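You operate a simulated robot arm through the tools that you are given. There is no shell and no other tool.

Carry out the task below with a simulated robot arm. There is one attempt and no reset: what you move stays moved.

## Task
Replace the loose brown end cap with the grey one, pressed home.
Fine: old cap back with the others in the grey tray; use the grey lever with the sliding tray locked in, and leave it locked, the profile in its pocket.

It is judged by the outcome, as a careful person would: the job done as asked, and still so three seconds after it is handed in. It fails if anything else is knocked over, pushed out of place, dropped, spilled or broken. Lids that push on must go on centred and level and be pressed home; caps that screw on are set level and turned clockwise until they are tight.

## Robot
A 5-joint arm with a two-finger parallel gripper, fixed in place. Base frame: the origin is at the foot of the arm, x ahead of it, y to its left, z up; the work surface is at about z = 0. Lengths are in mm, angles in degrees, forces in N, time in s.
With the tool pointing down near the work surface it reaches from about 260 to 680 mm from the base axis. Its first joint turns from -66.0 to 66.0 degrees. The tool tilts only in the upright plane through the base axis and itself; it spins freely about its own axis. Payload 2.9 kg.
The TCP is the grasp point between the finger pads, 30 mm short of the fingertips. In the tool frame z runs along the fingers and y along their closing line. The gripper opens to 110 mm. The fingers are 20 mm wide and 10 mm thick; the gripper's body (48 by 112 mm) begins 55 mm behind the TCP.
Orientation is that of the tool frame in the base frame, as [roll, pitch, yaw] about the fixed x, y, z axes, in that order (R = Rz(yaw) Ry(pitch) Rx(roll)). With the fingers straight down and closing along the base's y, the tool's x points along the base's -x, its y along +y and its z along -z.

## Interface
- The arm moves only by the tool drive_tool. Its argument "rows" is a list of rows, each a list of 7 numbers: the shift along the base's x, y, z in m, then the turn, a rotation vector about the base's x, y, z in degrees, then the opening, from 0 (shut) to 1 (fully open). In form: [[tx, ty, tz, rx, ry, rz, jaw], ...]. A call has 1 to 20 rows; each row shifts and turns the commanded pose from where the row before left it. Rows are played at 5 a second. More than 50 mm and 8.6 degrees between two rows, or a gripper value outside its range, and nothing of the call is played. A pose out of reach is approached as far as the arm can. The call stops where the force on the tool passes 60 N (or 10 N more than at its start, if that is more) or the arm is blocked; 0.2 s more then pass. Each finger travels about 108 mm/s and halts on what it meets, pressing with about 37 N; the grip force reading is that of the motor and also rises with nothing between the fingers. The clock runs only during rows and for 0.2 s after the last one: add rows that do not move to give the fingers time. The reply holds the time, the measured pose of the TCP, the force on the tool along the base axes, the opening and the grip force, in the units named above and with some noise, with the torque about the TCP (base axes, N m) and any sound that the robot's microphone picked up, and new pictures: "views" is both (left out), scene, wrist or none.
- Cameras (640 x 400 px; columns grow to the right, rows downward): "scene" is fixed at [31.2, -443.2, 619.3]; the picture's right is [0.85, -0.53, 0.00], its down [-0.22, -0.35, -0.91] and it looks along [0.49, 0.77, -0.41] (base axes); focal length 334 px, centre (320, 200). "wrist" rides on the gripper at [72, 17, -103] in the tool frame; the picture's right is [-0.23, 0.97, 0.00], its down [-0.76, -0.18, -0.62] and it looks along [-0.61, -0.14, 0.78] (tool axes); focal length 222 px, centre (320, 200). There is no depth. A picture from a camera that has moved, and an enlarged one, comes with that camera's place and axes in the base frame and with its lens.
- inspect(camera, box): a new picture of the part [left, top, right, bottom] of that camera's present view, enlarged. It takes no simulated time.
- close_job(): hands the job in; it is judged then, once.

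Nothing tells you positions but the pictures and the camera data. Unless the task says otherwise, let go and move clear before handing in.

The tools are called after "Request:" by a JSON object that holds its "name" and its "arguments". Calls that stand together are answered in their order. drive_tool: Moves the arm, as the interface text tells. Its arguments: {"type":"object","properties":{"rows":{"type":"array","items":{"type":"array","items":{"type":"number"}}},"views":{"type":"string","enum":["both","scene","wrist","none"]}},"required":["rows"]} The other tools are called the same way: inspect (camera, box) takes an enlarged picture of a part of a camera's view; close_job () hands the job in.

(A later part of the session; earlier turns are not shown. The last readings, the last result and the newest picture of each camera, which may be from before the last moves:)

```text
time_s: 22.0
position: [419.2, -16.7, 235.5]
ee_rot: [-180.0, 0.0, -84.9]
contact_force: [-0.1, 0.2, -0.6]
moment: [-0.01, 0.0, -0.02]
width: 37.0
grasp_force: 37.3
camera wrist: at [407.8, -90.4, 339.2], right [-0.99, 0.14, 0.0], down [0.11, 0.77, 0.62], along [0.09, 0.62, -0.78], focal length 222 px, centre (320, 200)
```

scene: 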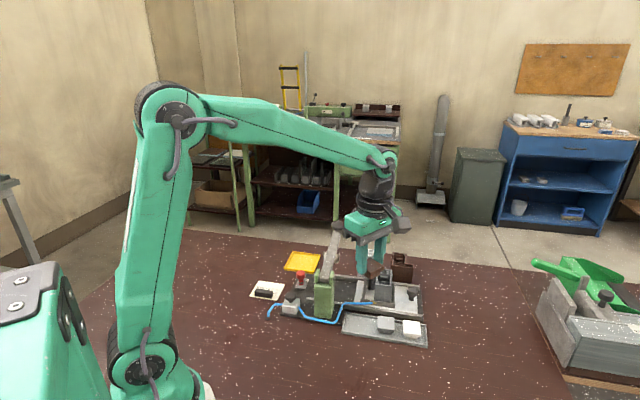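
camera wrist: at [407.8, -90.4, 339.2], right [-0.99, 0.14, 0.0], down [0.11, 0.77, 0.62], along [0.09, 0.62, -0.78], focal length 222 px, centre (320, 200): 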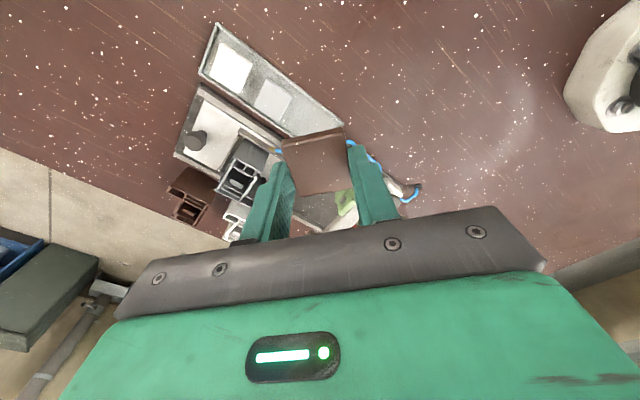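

Nearly there, with the cap still held. Five more steps bring it square over the free end of the tray.

Request:
{"name": "drive_tool", "arguments": {"rows": [[0.0036, 0.0087, 0, 0, 0, 7.98, 0.3], [0.0036, 0.0087, 0, 0, 0, 7.98, 0.3], [0.0036, 0.0087, 0, 0, 0, 7.98, 0.3], [0.0036, 0.0087, 0, 0, 0, 7.98, 0.3], [0.0036, 0.0087, 0, 0, 0, 7.98, 0.3], [0, 0, -0.04, 0, 0, 0, 0.3], [0, 0, -0.04, 0, 0, 0, 0.3], [0, 0, 0, 0, 0, 0, 0.3]], "views": "both"}}

Request:
{"name": "inspect", "arguments": {"camera": "scene", "box": [300, 240, 440, 360]}}

Request:
{"name": "inspect", "arguments": {"camera": "wrist", "box": [200, 40, 440, 200]}}

```text
time_s: 23.8
position: [435.0, 26.3, 155.8]
ee_rot: [180.0, 0.0, -45.1]
contact_force: [0.2, -0.1, -0.6]
moment: [0.0, 0.01, -0.01]
width: 36.9
grasp_force: 36.9
camera wrist: at [474.5, -36.2, 258.9], right [-0.85, -0.53, 0.0], down [-0.41, 0.66, 0.62], along [-0.33, 0.53, -0.78], focal length 222 px, centre (320, 200)
```

scene: 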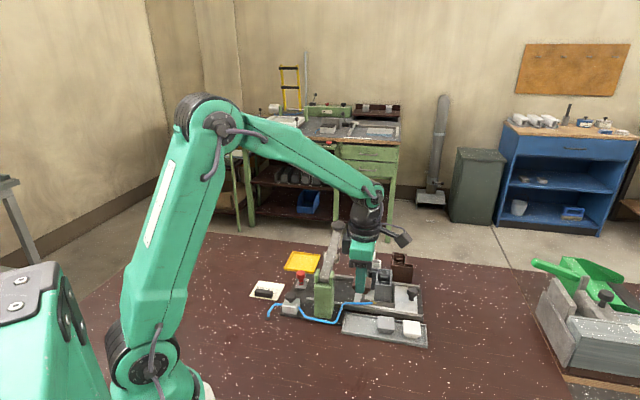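
wrist: 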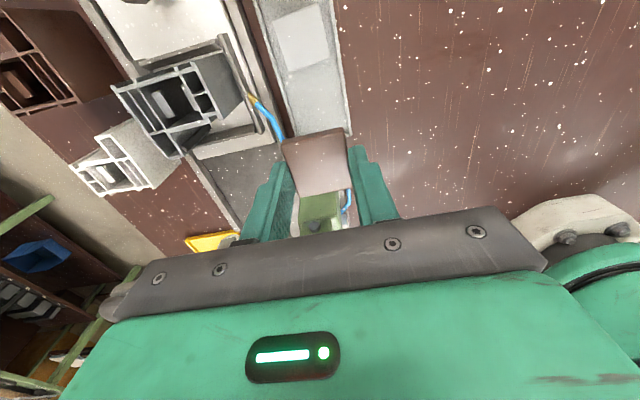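

```text
3.33 times, centred on (370, 300) of scene
camera zoom: at [31.2, -443.2, 619.3], right [0.85, -0.53, 0.0], down [-0.22, -0.35, -0.91], along [0.49, 0.77, -0.41], focal length 1114 px, centre (153, -133)
```

zoom: 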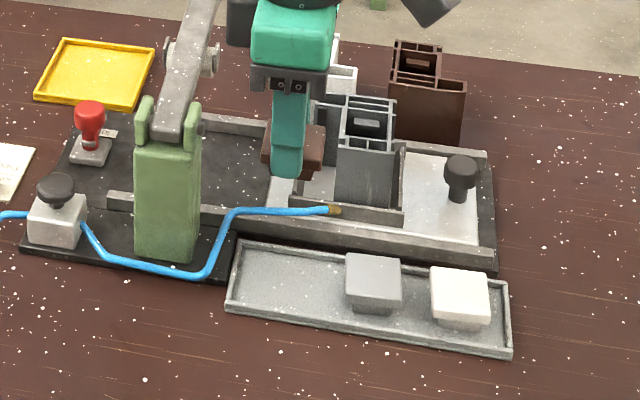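

```text
2.50 times, centred on (320, 120) of wrist
camera zoom: at [474.5, -36.2, 258.9], right [-0.85, -0.53, 0.0], down [-0.41, 0.66, 0.62], along [-0.33, 0.53, -0.78], focal length 555 px, centre (320, 400)
```

zoom: 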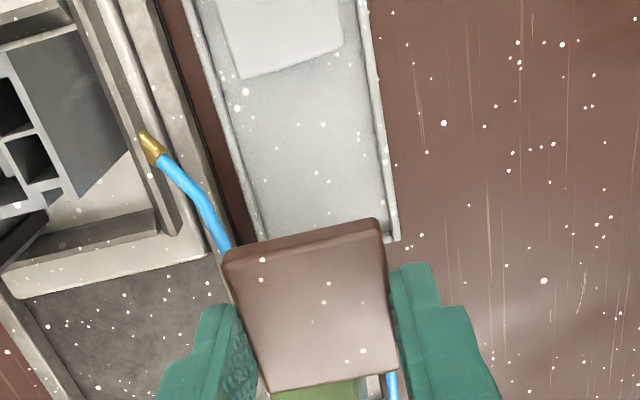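

The free tray area is confirmed, centred at about (437.5, 29). I'll shift 2–3 mm to centre and lower toward the tray floor.

Request:
{"name": "drive_tool", "arguments": {"rows": [[0.002, 0.0025, -0.03, 0, 0, 0, 0.3], [0, 0, -0.035, 0, 0, 0, 0.3], [0, 0, -0.025, 0, 0, 0, 0.3], [0, 0, -0.008, 0, 0, 0, 0.3], [0, 0, 0, 0, 0, 0, 0.3]], "views": "both"}}

Request:
{"name": "inspect", "arguments": {"camera": "scene", "box": [330, 280, 430, 350]}}

```text
time_s: 25.0
position: [438.1, 29.7, 59.0]
ee_rot: [180.0, -0.1, -45.1]
contact_force: [0.0, -0.4, -0.8]
moment: [-0.03, -0.02, -0.01]
width: 37.2
grasp_force: 37.3
camera wrist: at [476.8, -33.7, 161.2], right [-0.85, -0.53, 0.0], down [-0.41, 0.67, 0.62], along [-0.33, 0.53, -0.78], focal length 222 px, centre (320, 200)
```

scene: 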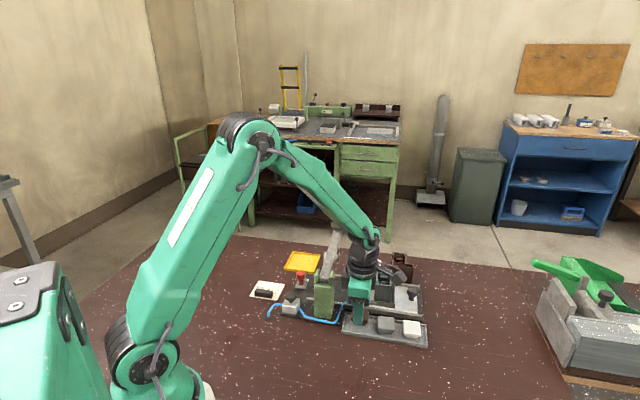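
wrist: 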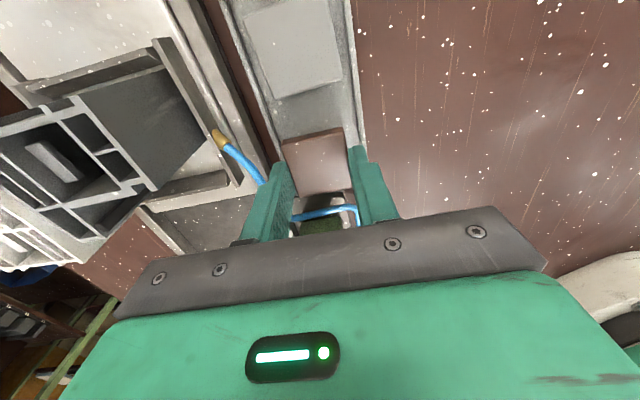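

```text
5.71 times, centred on (380, 315) of scene
camera zoom: at [31.2, -443.2, 619.3], right [0.85, -0.53, 0.0], down [-0.22, -0.35, -0.91], along [0.49, 0.77, -0.41], focal length 1910 px, centre (-23, -457)
```

zoom: 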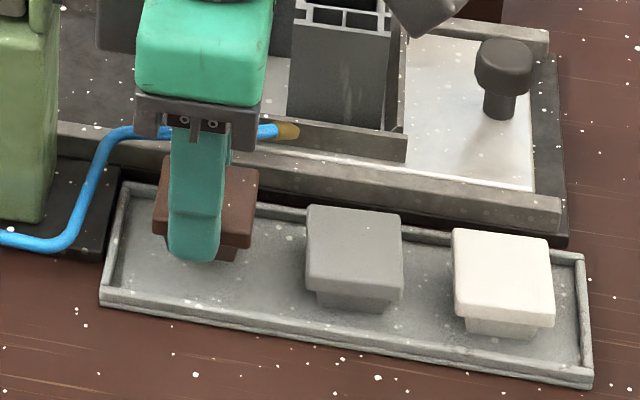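

The cap hovers over its slot with clear margins. Lowering in small steps to the floor.

Request:
{"name": "drive_tool", "arguments": {"rows": [[0, 0, -0.005, 0, 0, 0, 0.3], [0, 0, -0.003, 0, 0, 0, 0.3], [0, 0, -0.002, 0, 0, 0, 0.3], [0, 0, 0, 0, 0, 0, 0.3]], "views": "none"}}

Request:
{"name": "inspect", "arguments": {"camera": "scene", "box": [330, 290, 410, 340]}}

```text
time_s: 26.0
position: [438.8, 29.2, 47.9]
ee_rot: [-180.0, -0.1, -45.1]
contact_force: [-0.1, -0.6, -0.1]
moment: [-0.01, -0.01, 0.02]
width: 37.3
grasp_force: 37.1
```

```text
8.00 times, centred on (370, 315) of scene
camera zoom: at [31.2, -443.2, 619.3], right [0.85, -0.53, 0.0], down [-0.22, -0.35, -0.91], along [0.49, 0.77, -0.41], focal length 2674 px, centre (-80, -720)
```

zoom: 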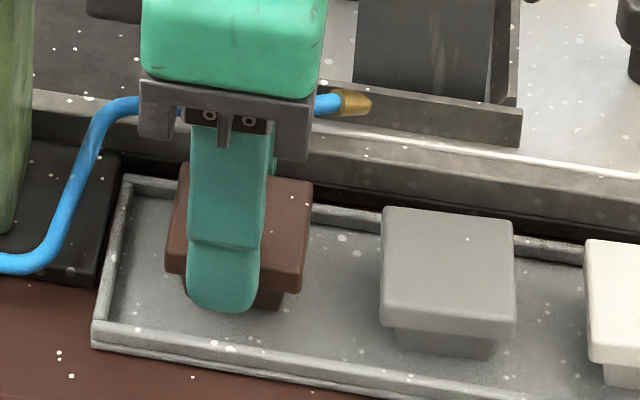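

Still no contact at z≈48. Continuing in 1 mm steps.

Request:
{"name": "drive_tool", "arguments": {"rows": [[0, 0, -0.0015, 0, 0, 0, 0.3], [0, 0, -0.001, 0, 0, 0, 0.3], [0, 0, 0, 0, 0, 0, 0.3]], "views": "none"}}

```text
time_s: 26.8
position: [439.4, 29.5, 47.1]
ee_rot: [180.0, 0.0, -45.1]
contact_force: [-0.1, 0.1, 5.6]
moment: [-0.05, 0.06, 0.0]
width: 37.2
grasp_force: 36.8
```

The cap touched the floor at 5.6 N. Releasing with a small opening and rising straight up.

Request:
{"name": "drive_tool", "arguments": {"rows": [[0, 0, 0, 0, 0, 0, 0.38], [0, 0, 0, 0, 0, 0, 0.45], [0, 0, 0, 0, 0, 0, 0.45], [0, 0, 0.02, 0, 0, 0, 0.45], [0, 0, 0.04, 0, 0, 0, 0.45], [0, 0, 0.04, 0, 0, 0, 0.45]], "views": "both"}}

Request:
{"name": "inspect", "arguments": {"camera": "scene", "box": [330, 280, 430, 350]}}

Request:
{"name": "inspect", "arguments": {"camera": "wrist", "box": [220, 0, 420, 140]}}

```text
time_s: 28.2
position: [439.1, 30.7, 145.3]
ee_rot: [180.0, -0.1, -45.2]
contact_force: [-0.7, 0.1, 0.8]
moment: [0.0, 0.03, 0.0]
width: 49.5
grasp_force: 0.0
camera wrist: at [477.7, -33.7, 249.0], right [-0.85, -0.53, 0.0], down [-0.41, 0.67, 0.62], along [-0.33, 0.53, -0.78], focal length 222 px, centre (320, 200)
```

scene: 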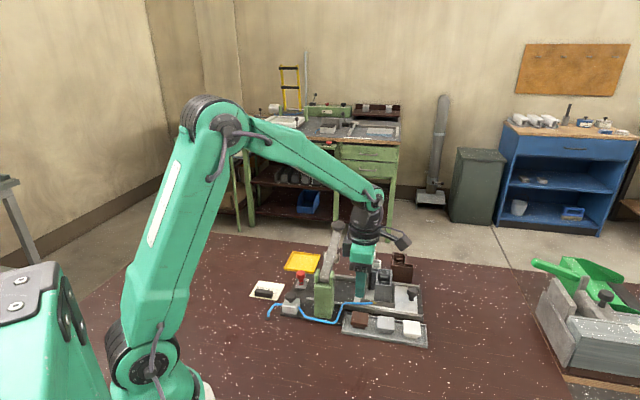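
wrist: 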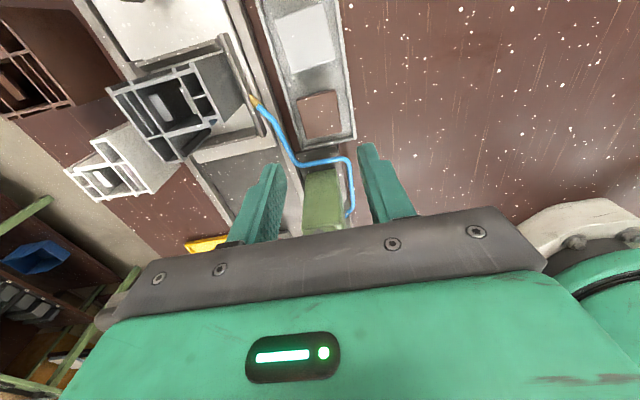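

```text
5.71 times, centred on (380, 315) of scene
camera zoom: at [31.2, -443.2, 619.3], right [0.85, -0.53, 0.0], down [-0.22, -0.35, -0.91], along [0.49, 0.77, -0.41], focal length 1910 px, centre (-23, -457)
```

zoom: 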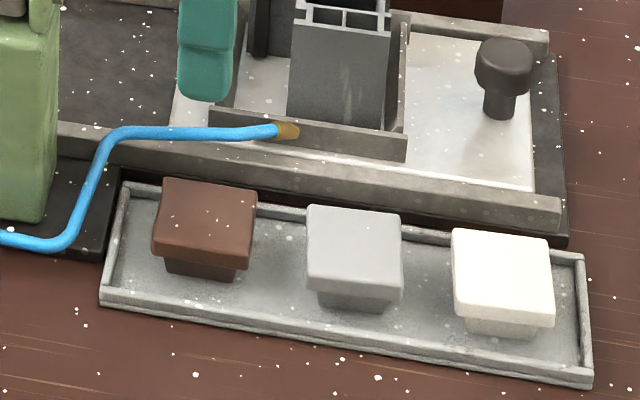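

```text
2.86 times, centred on (320, 70) of wrist
camera zoom: at [477.7, -33.7, 249.0], right [-0.85, -0.53, 0.0], down [-0.41, 0.67, 0.62], along [-0.33, 0.53, -0.78], focal length 635 px, centre (320, 571)
```

zoom: 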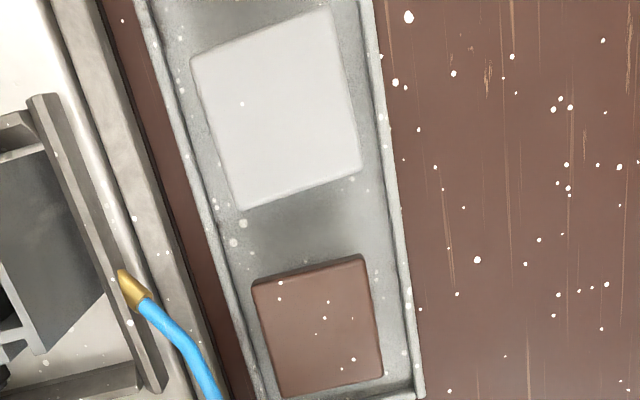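

The brown cap sits neatly in the tray beside the grey and white ones. Next is the grey cap at (481,-17): I'll turn back 90° so the fingers close along the rail direction and hover above it.

Request:
{"name": "drive_tool", "arguments": {"rows": [[0.0038, -0.0043, 0.002, 0, 0, -8.16, 0.44], [0.0038, -0.0043, 0, 0, 0, -8.16, 0.44], [0.0038, -0.0043, 0, 0, 0, -8.16, 0.44], [0.0038, -0.0043, 0, 0, 0, -8.16, 0.44], [0.0038, -0.0043, 0, 0, 0, -8.16, 0.44], [0.0038, -0.0043, 0, 0, 0, -8.16, 0.44], [0.0038, -0.0043, 0, 0, 0, -8.16, 0.44], [0.0038, -0.0043, 0, 0, 0, -8.16, 0.44], [0.0038, -0.0043, 0, 0, 0, -8.16, 0.44], [0.0038, -0.0043, 0, 0, 0, -8.16, 0.44], [0.0038, -0.0043, 0, 0, 0, -8.16, 0.44], [0, 0, -0.03, 0, 0, 0, 0.44], [0, 0, 0, 0, 0, 0, 0.44]], "views": "both"}}

Request:
{"name": "inspect", "arguments": {"camera": "wrist", "box": [220, 90, 420, 220]}}

Request:
{"name": "inspect", "arguments": {"camera": "scene", "box": [340, 270, 440, 350]}}

```text
time_s: 31.0
position: [480.3, -18.0, 119.6]
ee_rot: [180.0, 0.1, -134.9]
contact_force: [0.1, 0.3, 0.6]
moment: [0.02, -0.01, -0.04]
width: 48.8
grasp_force: 0.1
camera wrist: at [415.8, -57.1, 221.4], right [-0.53, 0.85, 0.0], down [0.66, 0.41, 0.62], along [0.53, 0.33, -0.78], focal length 222 px, centre (320, 200)
```

scene: 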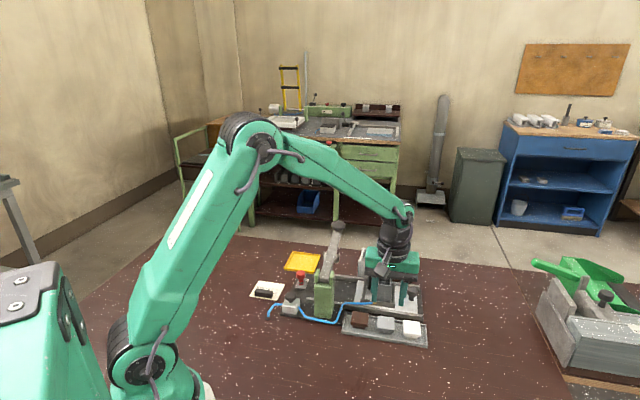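
wrist: 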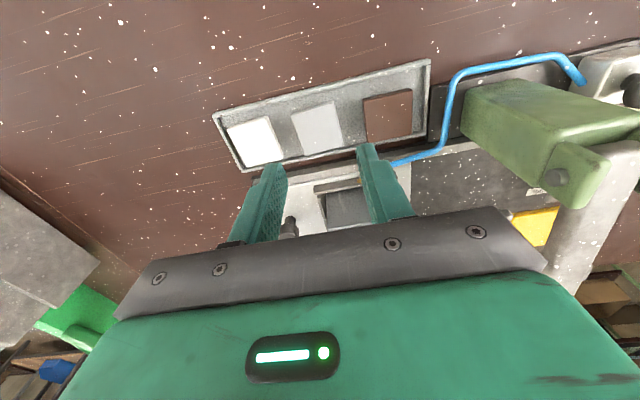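

```text
3.08 times, centred on (320, 155) of wrist
camera zoom: at [415.8, -57.1, 221.4], right [-0.53, 0.85, 0.0], down [0.66, 0.41, 0.62], along [0.53, 0.33, -0.78], focal length 684 px, centre (320, 338)
```

zoom: 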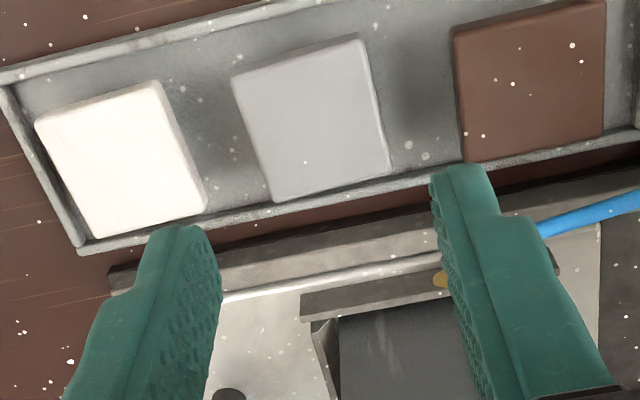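

```text
5.00 times, centred on (390, 310) of scene
camera zoom: at [31.2, -443.2, 619.3], right [0.85, -0.53, 0.0], down [-0.22, -0.35, -0.91], along [0.49, 0.77, -0.41], focal length 1671 px, centre (-30, -350)
```

zoom: 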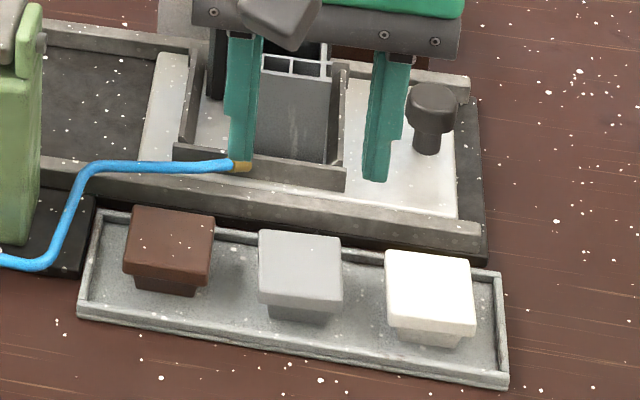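

The grey cap is centred between the fingers, with the white and brown caps clear on both sides. I'll descend to z≈47 and grip.

Request:
{"name": "drive_tool", "arguments": {"rows": [[0.0005, 0.0003, -0.035, 0, 0, 0, 0.44], [0, 0, -0.027, 0, 0, 0, 0.44], [0, 0, -0.006, 0, 0, 0, 0.44], [0, 0, -0.004, 0, 0, 0, 0.44], [0, 0, 0, 0, 0, 0, 0.44]], "views": "wrist"}}

Request:
{"name": "inspect", "arguments": {"camera": "scene", "box": [340, 290, 430, 350]}}

Request:
{"name": "inspect", "arguments": {"camera": "wrist", "box": [220, 90, 420, 220]}}

```text
time_s: 32.2
position: [480.5, -17.6, 45.7]
ee_rot: [180.0, 0.0, -134.9]
contact_force: [-0.6, -0.1, 0.7]
moment: [0.01, -0.01, -0.01]
width: 48.1
grasp_force: 0.1
camera wrist: at [416.9, -57.3, 149.0], right [-0.53, 0.85, 0.0], down [0.66, 0.41, 0.62], along [0.53, 0.33, -0.78], focal length 222 px, centre (320, 200)
```

wrist: 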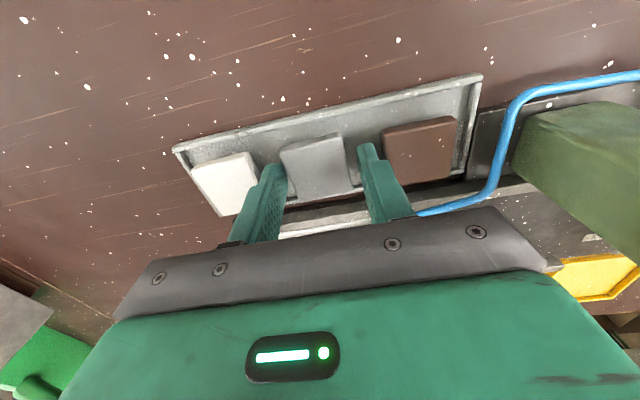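

```text
6.67 times, centred on (385, 320) of scene
camera zoom: at [31.2, -443.2, 619.3], right [0.85, -0.53, 0.0], down [-0.22, -0.35, -0.91], along [0.49, 0.77, -0.41], focal length 2228 px, centre (-113, -600)
```

zoom: 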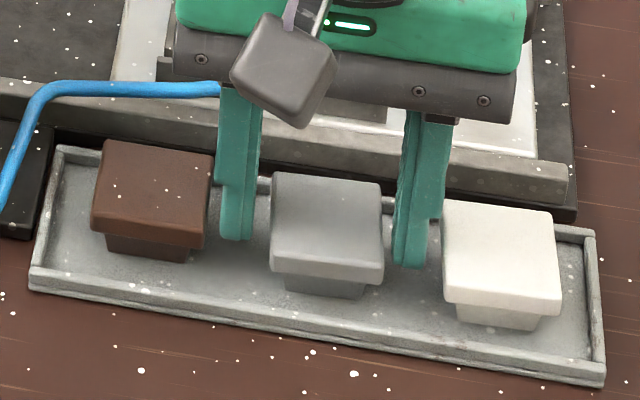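

```text
3.08 times, centred on (320, 155) of wrist
camera zoom: at [416.9, -57.3, 149.0], right [-0.53, 0.85, 0.0], down [0.66, 0.41, 0.62], along [0.53, 0.33, -0.78], focal length 684 px, centre (320, 338)
```

zoom: 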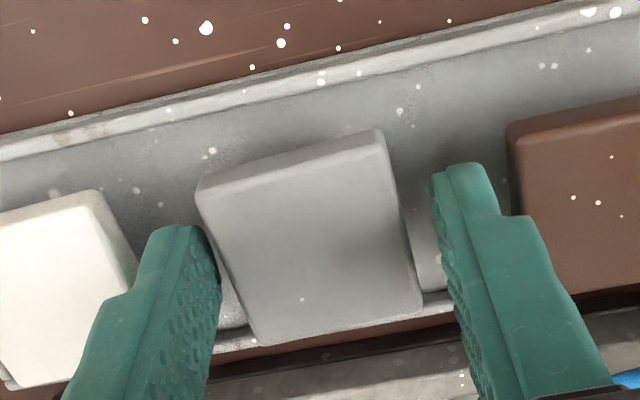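

The fingers bracket the grey cap cleanly. Closing, then lifting straight up and checking the hold.

Request:
{"name": "drive_tool", "arguments": {"rows": [[0, 0, 0, 0, 0, 0, 0.36], [0, 0, 0, 0, 0, 0, 0.3], [0, 0, 0, 0, 0, 0, 0.3], [0, 0, 0.01, 0, 0, 0, 0.3], [0, 0, 0.04, 0, 0, 0, 0.3], [0, 0, 0.05, 0, 0, 0, 0.3], [0, 0, 0.03, 0, 0, 0, 0.3], [0, 0, 0, 0, 0, 0, 0.3]], "views": "both"}}

Request:
{"name": "inspect", "arguments": {"camera": "wrist", "box": [240, 100, 400, 220]}}

Request:
{"name": "inspect", "arguments": {"camera": "scene", "box": [340, 260, 430, 350]}}

```text
time_s: 34.0
position: [481.4, -17.6, 176.0]
ee_rot: [179.9, 0.0, -134.9]
contact_force: [0.0, -0.2, -0.8]
moment: [0.0, 0.0, 0.03]
width: 37.3
grasp_force: 36.6
camera wrist: at [416.8, -57.6, 279.4], right [-0.53, 0.85, 0.0], down [0.66, 0.41, 0.62], along [0.53, 0.33, -0.78], focal length 222 px, centre (320, 200)
```

scene: 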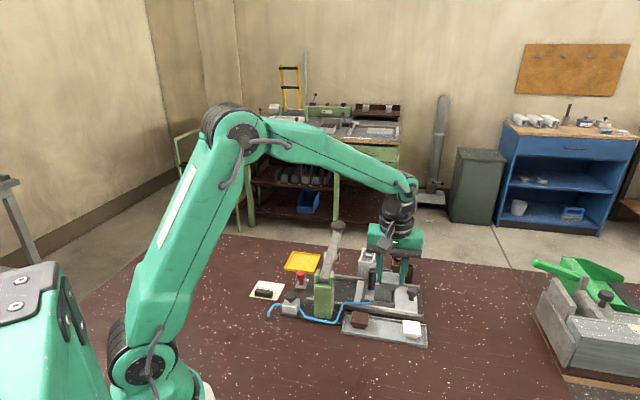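
wrist: 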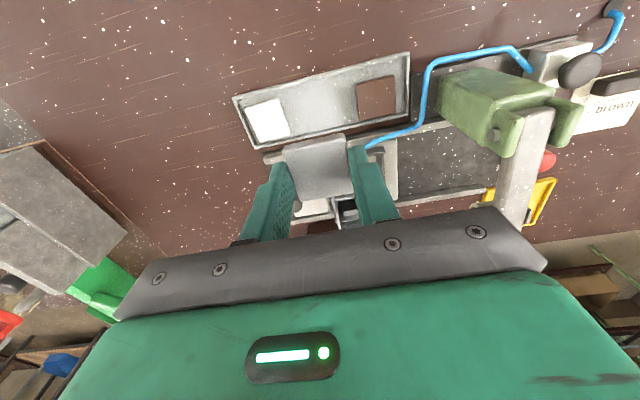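

```text
3.33 times, centred on (320, 160) of wrist
camera zoom: at [416.8, -57.6, 279.4], right [-0.53, 0.85, 0.0], down [0.66, 0.41, 0.62], along [0.53, 0.33, -0.78], focal length 740 px, centre (320, 333)
```

zoom: 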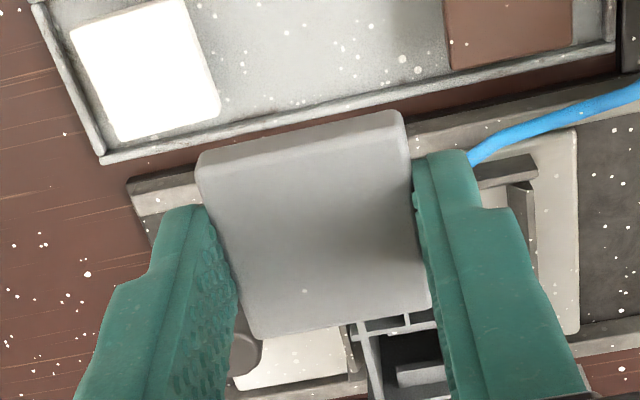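

```text
4.44 times, centred on (385, 305) of scene
camera zoom: at [31.2, -443.2, 619.3], right [0.85, -0.53, 0.0], down [-0.22, -0.35, -0.91], along [0.49, 0.77, -0.41], focal length 1486 px, centre (31, -267)
```

zoom: 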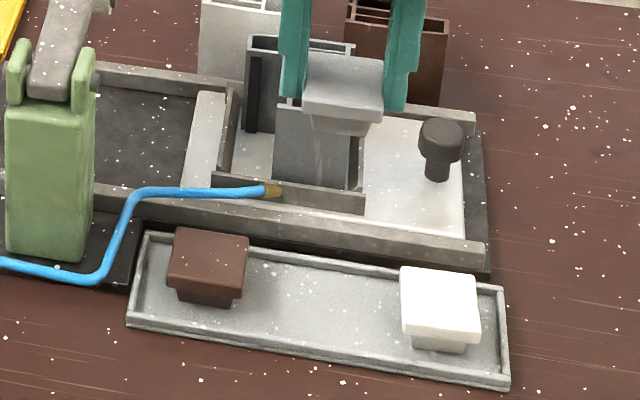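

The grey cap is gripped squarely. Before placing it, I'll move so the camera looks nearly straight down into the open profile chamber and measure its centre.

Request:
{"name": "drive_tool", "arguments": {"rows": [[0.022, 0.022, 0.01, 0, 0, 0, 0.3], [0.022, 0.022, 0.004, 0, 0, 0, 0.3], [0.022, 0.022, 0, 0, 0, 0, 0.3], [0.022, 0.022, 0, 0, 0, 0, 0.3], [0.022, 0.022, 0, 0, 0, 0, 0.3], [0, 0, 0, 0, 0, 0, 0.3]], "views": "wrist"}}

Request:
{"name": "inspect", "arguments": {"camera": "wrist", "box": [260, 0, 420, 100]}}

Request:
{"name": "inspect", "arguments": {"camera": "scene", "box": [360, 250, 410, 290]}}

```text
time_s: 35.4
position: [592.6, 93.2, 190.5]
ee_rot: [-180.0, 0.0, -134.9]
contact_force: [0.4, 0.3, -0.4]
moment: [-0.02, 0.0, 0.0]
width: 36.9
grasp_force: 36.4
camera wrist: at [527.8, 53.6, 293.1], right [-0.53, 0.85, 0.0], down [0.66, 0.41, 0.62], along [0.53, 0.33, -0.78], focal length 222 px, centre (320, 200)
```

wrist: 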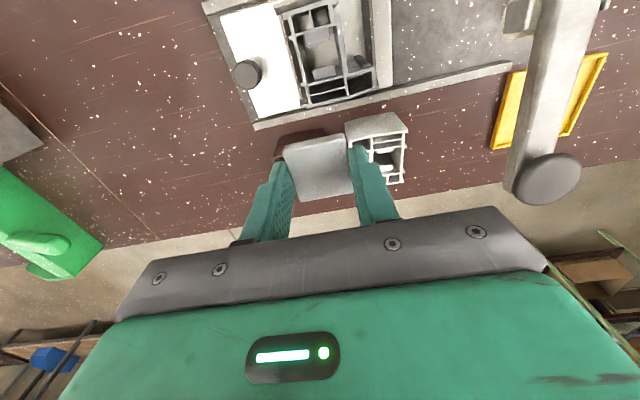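

```text
4.00 times, centred on (340, 50) of wrist
camera zoom: at [527.8, 53.6, 293.1], right [-0.53, 0.85, 0.0], down [0.66, 0.41, 0.62], along [0.53, 0.33, -0.78], focal length 888 px, centre (240, 800)
```

zoom: 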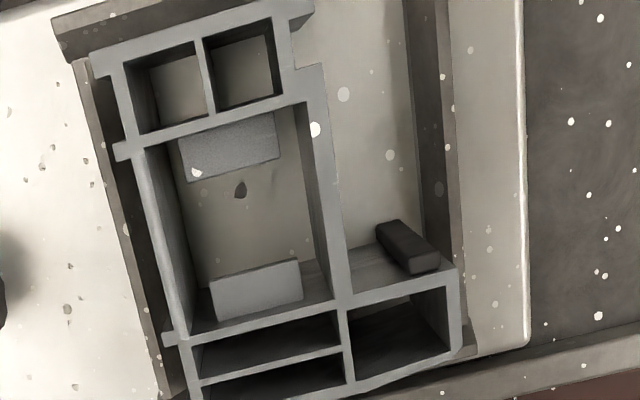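

```text
10.00 times, centred on (385, 270) of scene
camera zoom: at [31.2, -443.2, 619.3], right [0.85, -0.53, 0.0], down [-0.22, -0.35, -0.91], along [0.49, 0.77, -0.41], focal length 3342 px, centre (-330, -500)
```

zoom: 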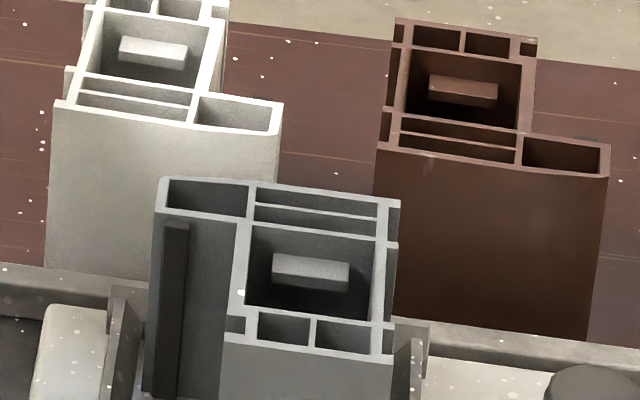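

The chamber is clearly visible: opening about 30 × 33 mm, centred near (546, 65.6) and square with the rails. I'll bring the held cap above it, high enough to clear, and check alignment from both cameras.

Request:
{"name": "drive_tool", "arguments": {"rows": [[-0.0225, -0.0136, 0, 0, 0, 0, 0.3], [-0.022, -0.0136, 0, 0, 0, 0, 0.3], [0, 0, -0.03, 0, 0, 0, 0.3], [0, 0, -0.03, 0, 0, 0, 0.3], [0, 0, 0, 0, 0, 0, 0.3]], "views": "wrist"}}

Request:
{"name": "inspect", "arguments": {"camera": "scene", "box": [365, 245, 415, 285]}}

Request:
{"name": "inspect", "arguments": {"camera": "wrist", "box": [240, 90, 400, 210]}}

```text
time_s: 36.6
position: [546.7, 65.5, 129.8]
ee_rot: [-179.9, 0.0, -134.9]
contact_force: [-0.6, -0.9, 0.1]
moment: [0.01, 0.03, -0.04]
width: 36.9
grasp_force: 36.9
camera wrist: at [482.7, 26.4, 232.5], right [-0.53, 0.85, 0.0], down [0.66, 0.41, 0.62], along [0.53, 0.33, -0.78], focal length 222 px, centre (320, 200)
```

wrist: 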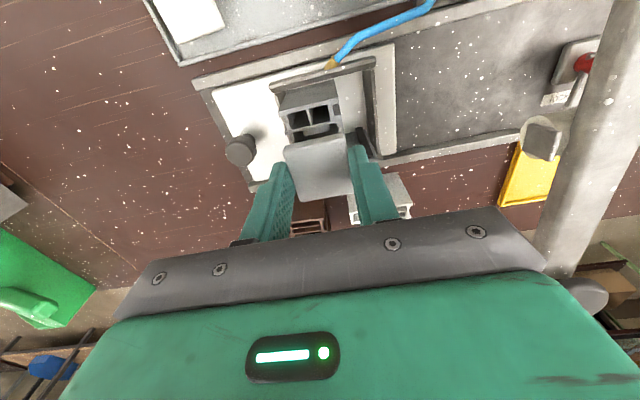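

```text
10.00 times, centred on (390, 265) of scene
camera zoom: at [31.2, -443.2, 619.3], right [0.85, -0.53, 0.0], down [-0.22, -0.35, -0.91], along [0.49, 0.77, -0.41], focal length 3342 px, centre (-380, -450)
```

zoom: 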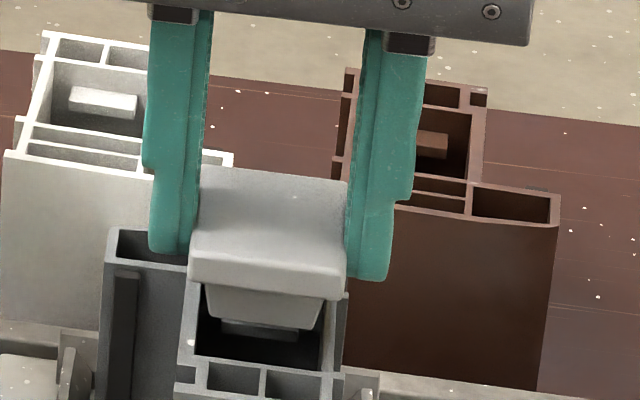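

```text
3.33 times, centred on (320, 150) of wrist
camera zoom: at [482.7, 26.4, 232.5], right [-0.53, 0.85, 0.0], down [0.66, 0.41, 0.62], along [0.53, 0.33, -0.78], focal length 740 px, centre (320, 367)
```

zoom: 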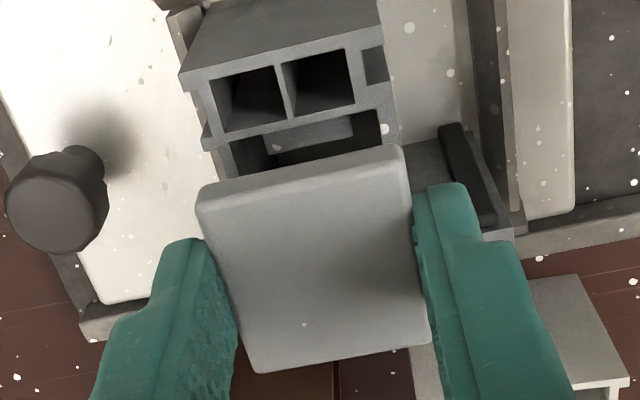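

The plug hovers roughly 11 mm above the chamber opening and looks aligned to within about a millimetre. I'll lower to just above the rim and recheck.

Request:
{"name": "drive_tool", "arguments": {"rows": [[0, 0, -0.005, 0, 0, 0, 0.3], [0, 0, -0.003, 0, 0, 0, 0.3], [0, 0, 0, 0, 0, 0, 0.3]], "views": "none"}}

Request:
{"name": "inspect", "arguments": {"camera": "scene", "box": [373, 258, 405, 284]}}

Request:
{"name": "inspect", "arguments": {"camera": "wrist", "box": [270, 90, 370, 160]}}

```text
time_s: 37.4
position: [546.7, 65.0, 122.4]
ee_rot: [180.0, 0.1, -134.9]
contact_force: [0.1, -0.6, 0.6]
moment: [0.02, 0.01, -0.02]
width: 37.2
grasp_force: 36.9
```

```text
15.38 times, centred on (389, 271) of scene
camera zoom: at [31.2, -443.2, 619.3], right [0.85, -0.53, 0.0], down [-0.22, -0.35, -0.91], along [0.49, 0.77, -0.41], focal length 5142 px, centre (-742, -892)
```

zoom: 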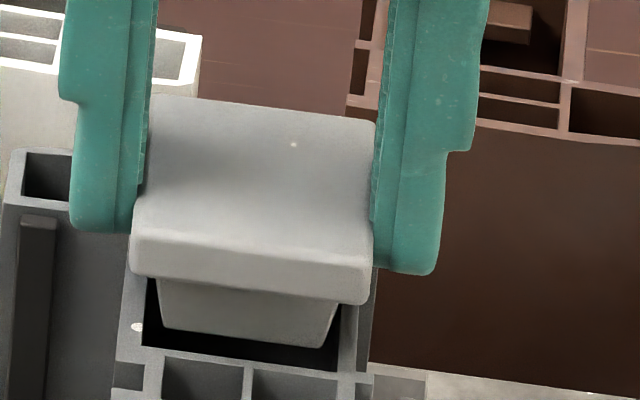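

```text
5.71 times, centred on (320, 125) of wrist
camera zoom: at [482.5, 25.9, 224.5], right [-0.53, 0.85, 0.0], down [0.66, 0.41, 0.62], along [0.53, 0.33, -0.78], focal length 1269 px, centre (320, 629)
```

zoom: 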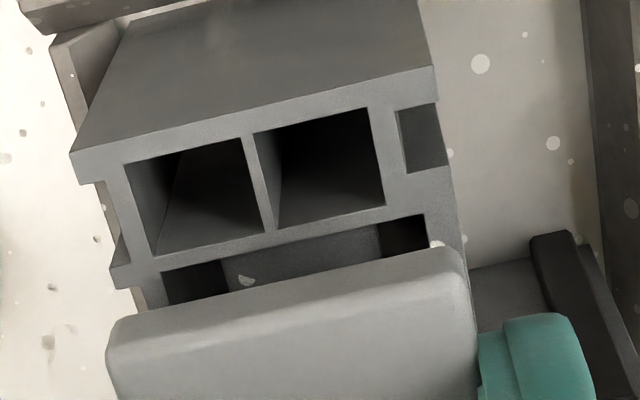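

Laterally the tapered plug is centred in the opening with a gap on both sides. I'll nudge 0.5 mm and lower slowly while watching the force.

Request:
{"name": "drive_tool", "arguments": {"rows": [[0, 0.0005, -0.002, 0, 0, 0, 0.3], [0, 0, -0.002, 0, 0, 0, 0.3], [0, 0, -0.0015, 0, 0, 0, 0.3], [0, 0, 0, 0, 0, 0, 0.3]], "views": "none"}}

Request:
{"name": "inspect", "arguments": {"camera": "scene", "box": [373, 258, 405, 284]}}

```text
time_s: 38.4
position: [547.4, 66.1, 116.0]
ee_rot: [-180.0, -0.1, -134.9]
contact_force: [0.5, 0.7, -0.3]
moment: [0.01, -0.01, 0.0]
width: 36.9
grasp_force: 37.4
```

```text
15.38 times, centred on (389, 271) of scene
camera zoom: at [31.2, -443.2, 619.3], right [0.85, -0.53, 0.0], down [-0.22, -0.35, -0.91], along [0.49, 0.77, -0.41], focal length 5142 px, centre (-742, -892)
```

zoom: 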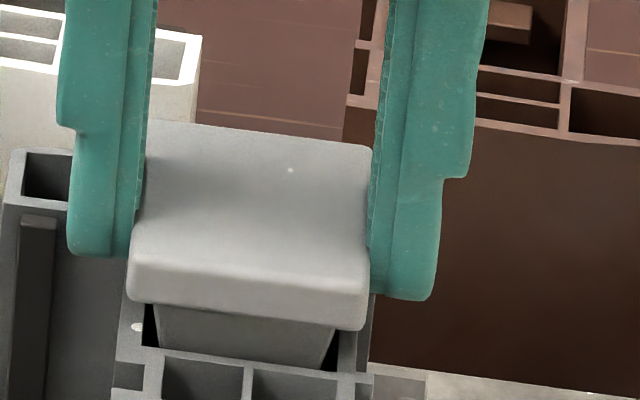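

No contact force and the plug's lower edge has gone behind the front wall, so it is entering. Continuing down in 1 mm steps.

Request:
{"name": "drive_tool", "arguments": {"rows": [[0, 0, -0.001, 0, 0, 0, 0.3], [0, 0, -0.001, 0, 0, 0, 0.3], [0, 0, 0, 0, 0, 0, 0.3]], "views": "none"}}

Request:
{"name": "inspect", "arguments": {"camera": "scene", "box": [373, 258, 405, 284]}}

```text
time_s: 39.2
position: [545.4, 65.4, 114.2]
ee_rot: [-180.0, 0.1, -134.9]
contact_force: [0.9, -0.5, -0.2]
moment: [0.0, 0.01, 0.0]
width: 37.0
grasp_force: 37.4
```

```text
15.38 times, centred on (389, 271) of scene
camera zoom: at [31.2, -443.2, 619.3], right [0.85, -0.53, 0.0], down [-0.22, -0.35, -0.91], along [0.49, 0.77, -0.41], focal length 5142 px, centre (-742, -892)
```

zoom: 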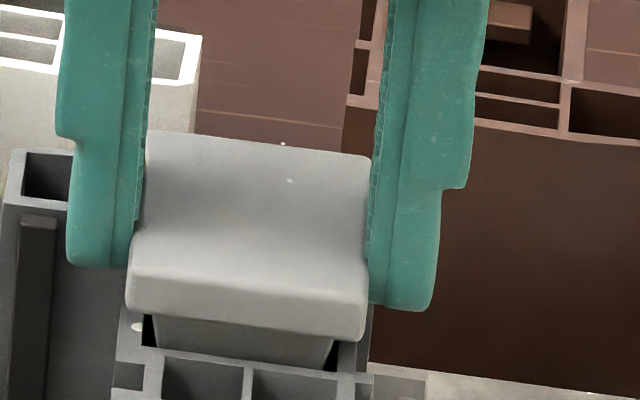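

Still free and going in. Continuing until light resistance appears.

Request:
{"name": "drive_tool", "arguments": {"rows": [[0, 0, -0.001, 0, 0, 0, 0.3], [0, 0, -0.001, 0, 0, 0, 0.3], [0, 0, 0, 0, 0, 0, 0.3]], "views": "none"}}

Request:
{"name": "inspect", "arguments": {"camera": "scene", "box": [373, 258, 405, 284]}}

```text
time_s: 40.0
position: [547.1, 65.3, 113.0]
ee_rot: [-180.0, 0.1, -134.8]
contact_force: [-1.9, 0.7, 8.2]
moment: [0.04, 0.06, -0.01]
width: 37.0
grasp_force: 37.2
```

```text
15.38 times, centred on (389, 271) of scene
camera zoom: at [31.1, -443.2, 619.3], right [0.85, -0.53, 0.0], down [-0.22, -0.35, -0.91], along [0.49, 0.77, -0.41], focal length 5142 px, centre (-742, -892)
```

zoom: 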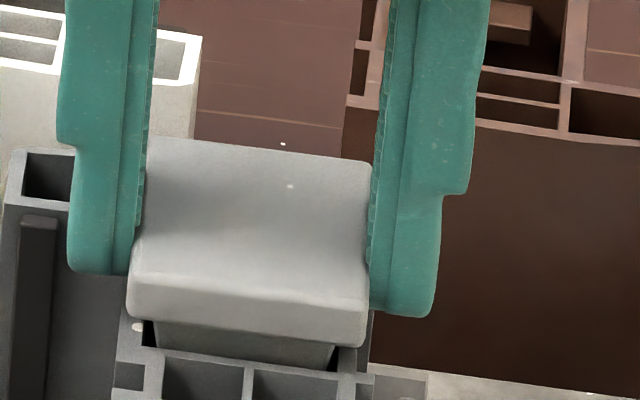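

At z=113 it meets light resistance (8 N), the same loose height the brown cap sat at. Releasing and rising to check that it sits level.

Request:
{"name": "drive_tool", "arguments": {"rows": [[0, 0, 0, 0, 0, 0, 0.37], [0, 0, 0, 0, 0, 0, 0.45], [0, 0, 0, 0, 0, 0, 0.5], [0, 0, 0.01, 0, 0, 0, 0.5], [0, 0, 0.03, 0, 0, 0, 0.5], [0, 0, 0.04, 0, 0, 0, 0.5], [0, 0, 0, 0, 0, 0, 0.5]], "views": "wrist"}}

Request:
{"name": "inspect", "arguments": {"camera": "scene", "box": [365, 250, 415, 290]}}

Request:
{"name": "inspect", "arguments": {"camera": "wrist", "box": [240, 60, 400, 180]}}

```text
time_s: 41.6
position: [545.3, 65.1, 193.4]
ee_rot: [180.0, 0.0, -134.9]
contact_force: [-0.6, 0.1, -0.1]
moment: [-0.02, 0.01, 0.0]
width: 54.8
grasp_force: 0.0
camera wrist: at [481.5, 25.2, 295.8], right [-0.53, 0.85, 0.0], down [0.66, 0.41, 0.62], along [0.53, 0.33, -0.78], focal length 222 px, centre (320, 200)
```

wrist: 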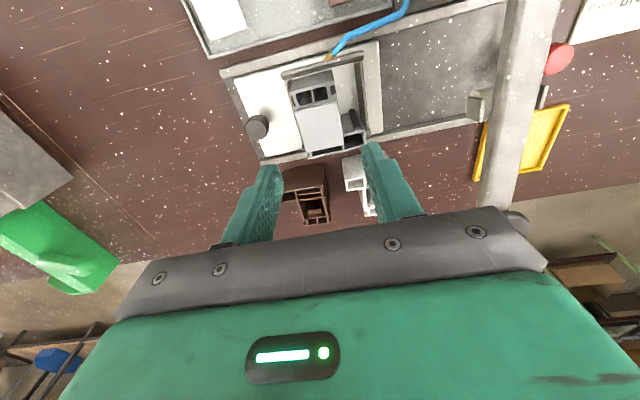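

```text
10.00 times, centred on (390, 270) of scene
camera zoom: at [31.2, -443.2, 619.3], right [0.85, -0.53, 0.0], down [-0.22, -0.35, -0.91], along [0.49, 0.77, -0.41], focal length 3342 px, centre (-380, -500)
```

zoom: 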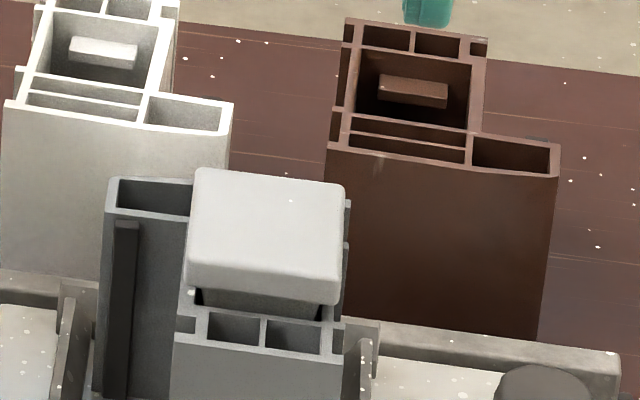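

```text
3.33 times, centred on (320, 120) of wrist
camera zoom: at [481.5, 25.2, 295.8], right [-0.53, 0.85, 0.0], down [0.66, 0.41, 0.62], along [0.53, 0.33, -0.78], focal length 740 px, centre (320, 467)
```

zoom: 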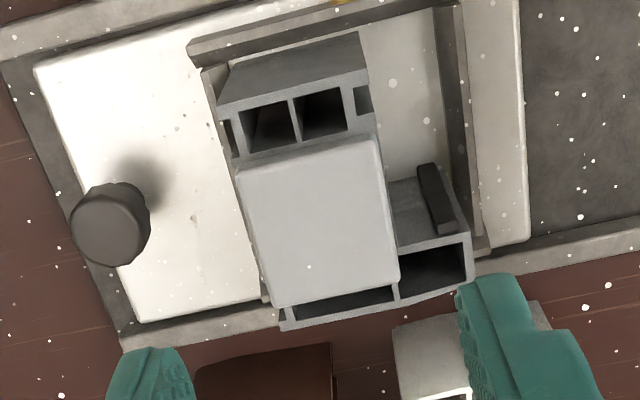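

The grey cap sits level and centred, standing loose at the same height as before. Before sliding the tray, I'll check the lever's foot for clearance and the tray knob for the grip.

Request:
{"name": "inspect", "arguments": {"camera": "scene", "box": [315, 235, 365, 285]}}

Request:
{"name": "inspect", "arguments": {"camera": "scene", "box": [385, 275, 435, 315]}}

Request:
{"name": "inspect", "arguments": {"camera": "wrist", "box": [440, 0, 600, 220]}}

Request:
{"name": "inspect", "arguments": {"camera": "scene", "box": [280, 220, 420, 330]}}

```text
8.00 times, centred on (340, 260) of scene
camera zoom: at [31.2, -443.2, 619.3], right [0.85, -0.53, 0.0], down [-0.22, -0.35, -0.91], along [0.49, 0.77, -0.41], focal length 2674 px, centre (160, -280)
```

zoom: 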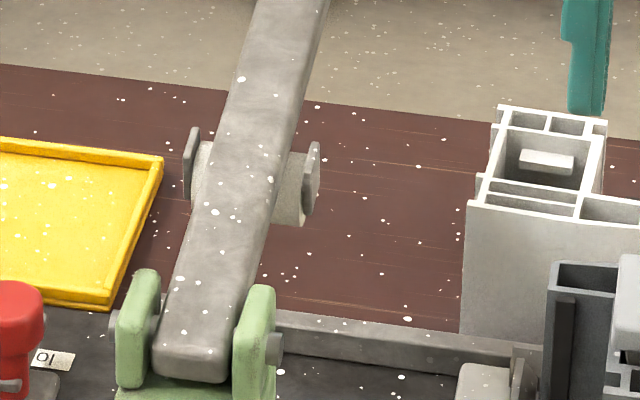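

```text
10.00 times, centred on (410, 295) of scene
camera zoom: at [31.2, -443.2, 619.3], right [0.85, -0.53, 0.0], down [-0.22, -0.35, -0.91], along [0.49, 0.77, -0.41], focal length 3342 px, centre (-580, -750)
```

zoom: 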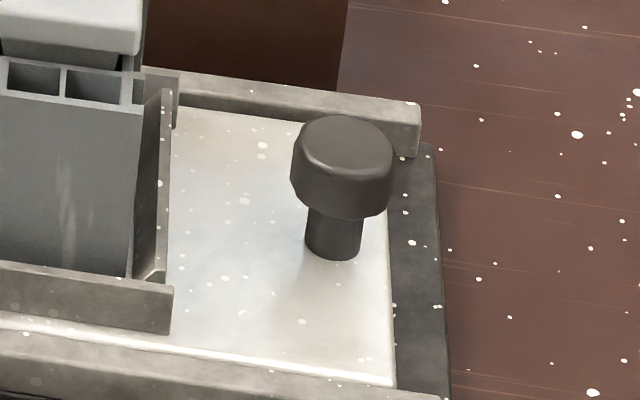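

```text
1.82 times, centred on (520, 110) of wrist
camera zoom: at [481.5, 25.2, 295.8], right [-0.53, 0.85, 0.0], down [0.66, 0.41, 0.62], along [0.53, 0.33, -0.78], focal length 404 px, centre (-44, 364)
```

zoom: 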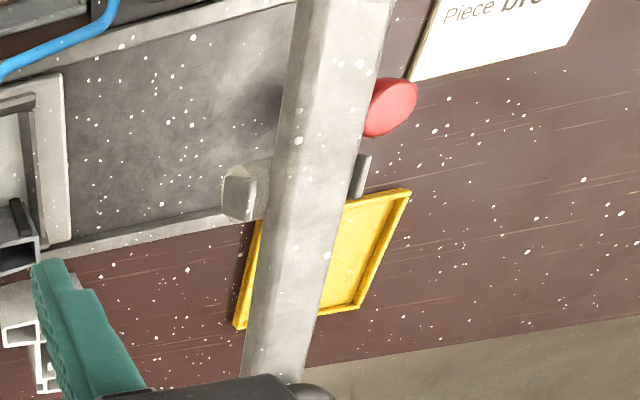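

```text
3.64 times, centred on (350, 275) of scene
camera zoom: at [31.2, -443.2, 619.3], right [0.85, -0.53, 0.0], down [-0.22, -0.35, -0.91], along [0.49, 0.77, -0.41], focal length 1215 px, centre (211, -73)
```

zoom: 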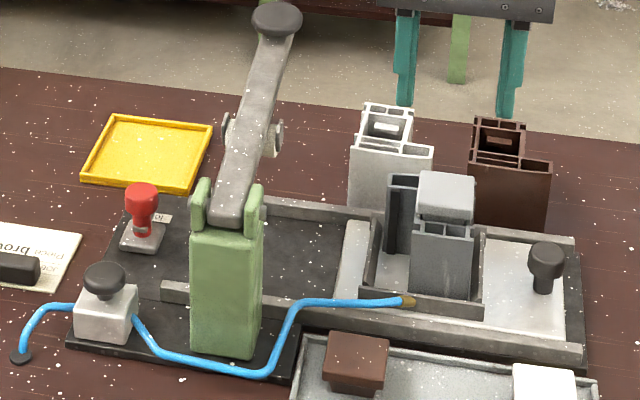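

The lever has a roller foot well above the cap's height, so the cap should pass under. Next I'll turn 90° with the camera side away from the lever and hover over the slide tray's black knob at about (598.5, 13.5).

Request:
{"name": "drive_tool", "arguments": {"rows": [[0.0048, -0.0047, 0, 0, 0, 8.18, 0.5], [0.0048, -0.0047, 0, 0, 0, 8.18, 0.5], [0.0048, -0.0047, 0, 0, 0, 8.18, 0.5], [0.0048, -0.0047, 0, 0, 0, 8.18, 0.5], [0.0048, -0.0047, 0, 0, 0, 8.18, 0.5], [0.0048, -0.0047, 0, 0, 0, 8.18, 0.5], [0.0048, -0.0047, 0, 0, 0, 8.18, 0.5], [0.0048, -0.0047, 0, 0, 0, 8.18, 0.5], [0.0048, -0.0047, 0, 0, 0, 8.18, 0.5], [0.0048, -0.0047, 0, 0, 0, 8.18, 0.5], [0.0048, -0.0047, 0, 0, 0, 8.18, 0.5], [0, 0, -0.03, 0, 0, 0, 0.5], [0, 0, -0.03, 0, 0, 0, 0.5], [0, 0, 0, 0, 0, 0, 0.5]], "views": "both"}}

Request:
{"name": "inspect", "arguments": {"camera": "wrist", "box": [220, 60, 420, 200]}}

Request:
{"name": "inspect", "arguments": {"camera": "scene", "box": [360, 240, 450, 320]}}

```text
time_s: 44.6
position: [598.9, 12.3, 131.0]
ee_rot: [180.0, 0.1, -44.8]
contact_force: [0.4, 0.5, 0.2]
moment: [0.01, -0.03, 0.0]
width: 54.8
grasp_force: 0.1
camera wrist: at [637.8, -49.5, 234.6], right [-0.85, -0.53, 0.0], down [-0.41, 0.66, 0.62], along [-0.33, 0.53, -0.78], focal length 222 px, centre (320, 200)
```

scene: 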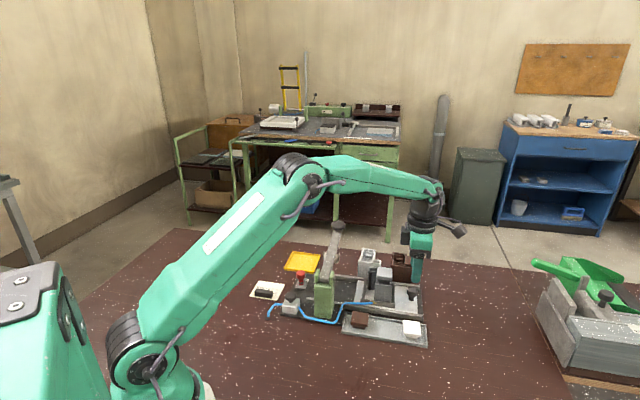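
wrist: 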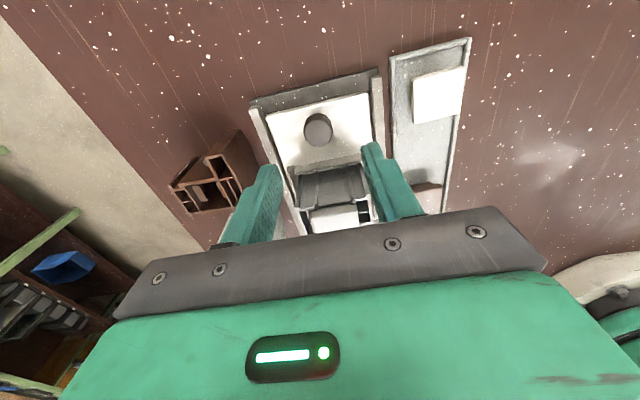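

```text
2.86 times, centred on (320, 130) of wrist
camera zoom: at [637.8, -49.5, 234.6], right [-0.85, -0.53, 0.0], down [-0.41, 0.66, 0.62], along [-0.33, 0.53, -0.78], focal length 635 px, centre (320, 400)
```

zoom: 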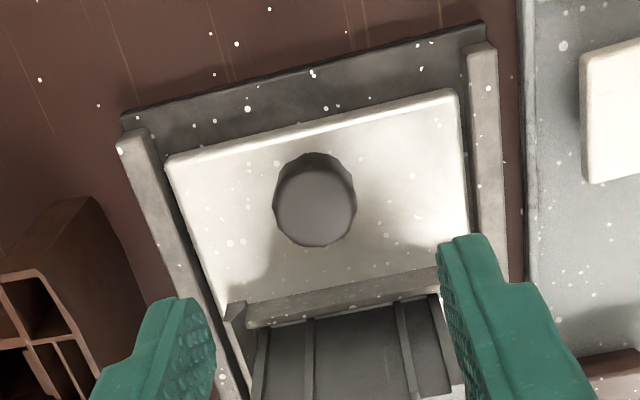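

```text
5.00 times, centred on (405, 280) of scene
camera zoom: at [31.2, -443.2, 619.3], right [0.85, -0.53, 0.0], down [-0.22, -0.35, -0.91], along [0.49, 0.77, -0.41], focal length 1671 px, centre (-105, -200)
```

zoom: 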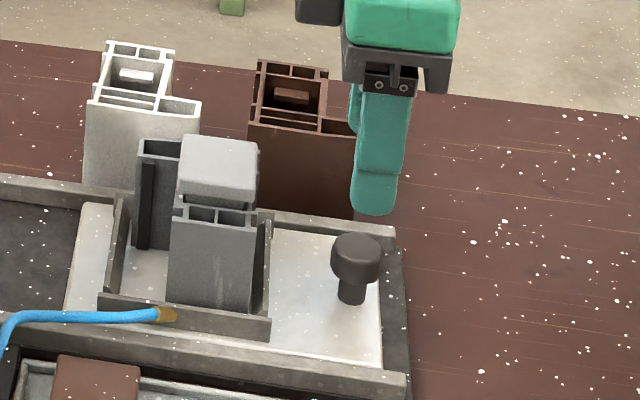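

The knob is centred between the fingers. Descending around it now.

Request:
{"name": "drive_tool", "arguments": {"rows": [[0.0008, 0.0008, -0.03, 0, 0, 0, 0.5], [0, 0, -0.025, 0, 0, 0, 0.5], [0, 0, -0.015, 0, 0, 0, 0.5], [0, 0, 0, 0, 0, 0, 0.5]], "views": "wrist"}}

Request:
{"name": "inspect", "arguments": {"camera": "scene", "box": [375, 255, 445, 315]}}

```text
time_s: 45.6
position: [601.4, 13.9, 61.1]
ee_rot: [-180.0, -0.1, -44.8]
contact_force: [-0.3, 0.5, 0.0]
moment: [0.0, 0.01, 0.01]
width: 54.8
grasp_force: 0.0
camera wrist: at [639.3, -49.3, 164.5], right [-0.85, -0.53, 0.0], down [-0.41, 0.66, 0.62], along [-0.33, 0.53, -0.78], focal length 222 px, centre (320, 200)
```

wrist: 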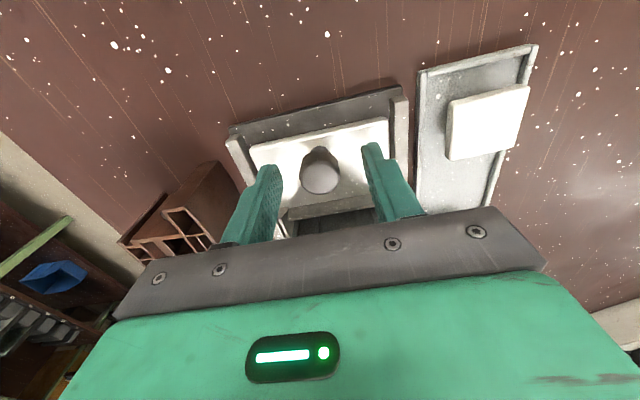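

```text
6.67 times, centred on (410, 285) of scene
camera zoom: at [31.2, -443.2, 619.3], right [0.85, -0.53, 0.0], down [-0.22, -0.35, -0.91], along [0.49, 0.77, -0.41], focal length 2228 px, centre (-280, -367)
```

zoom: 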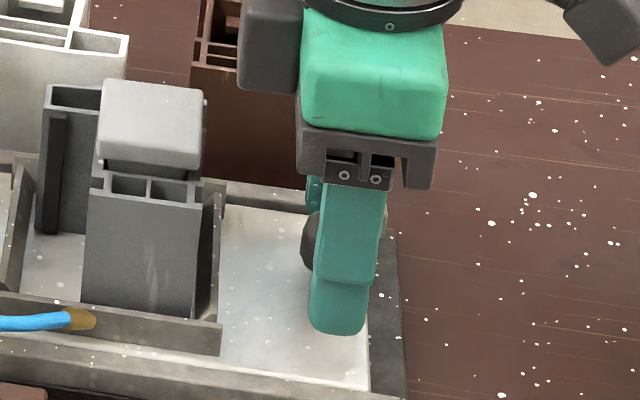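

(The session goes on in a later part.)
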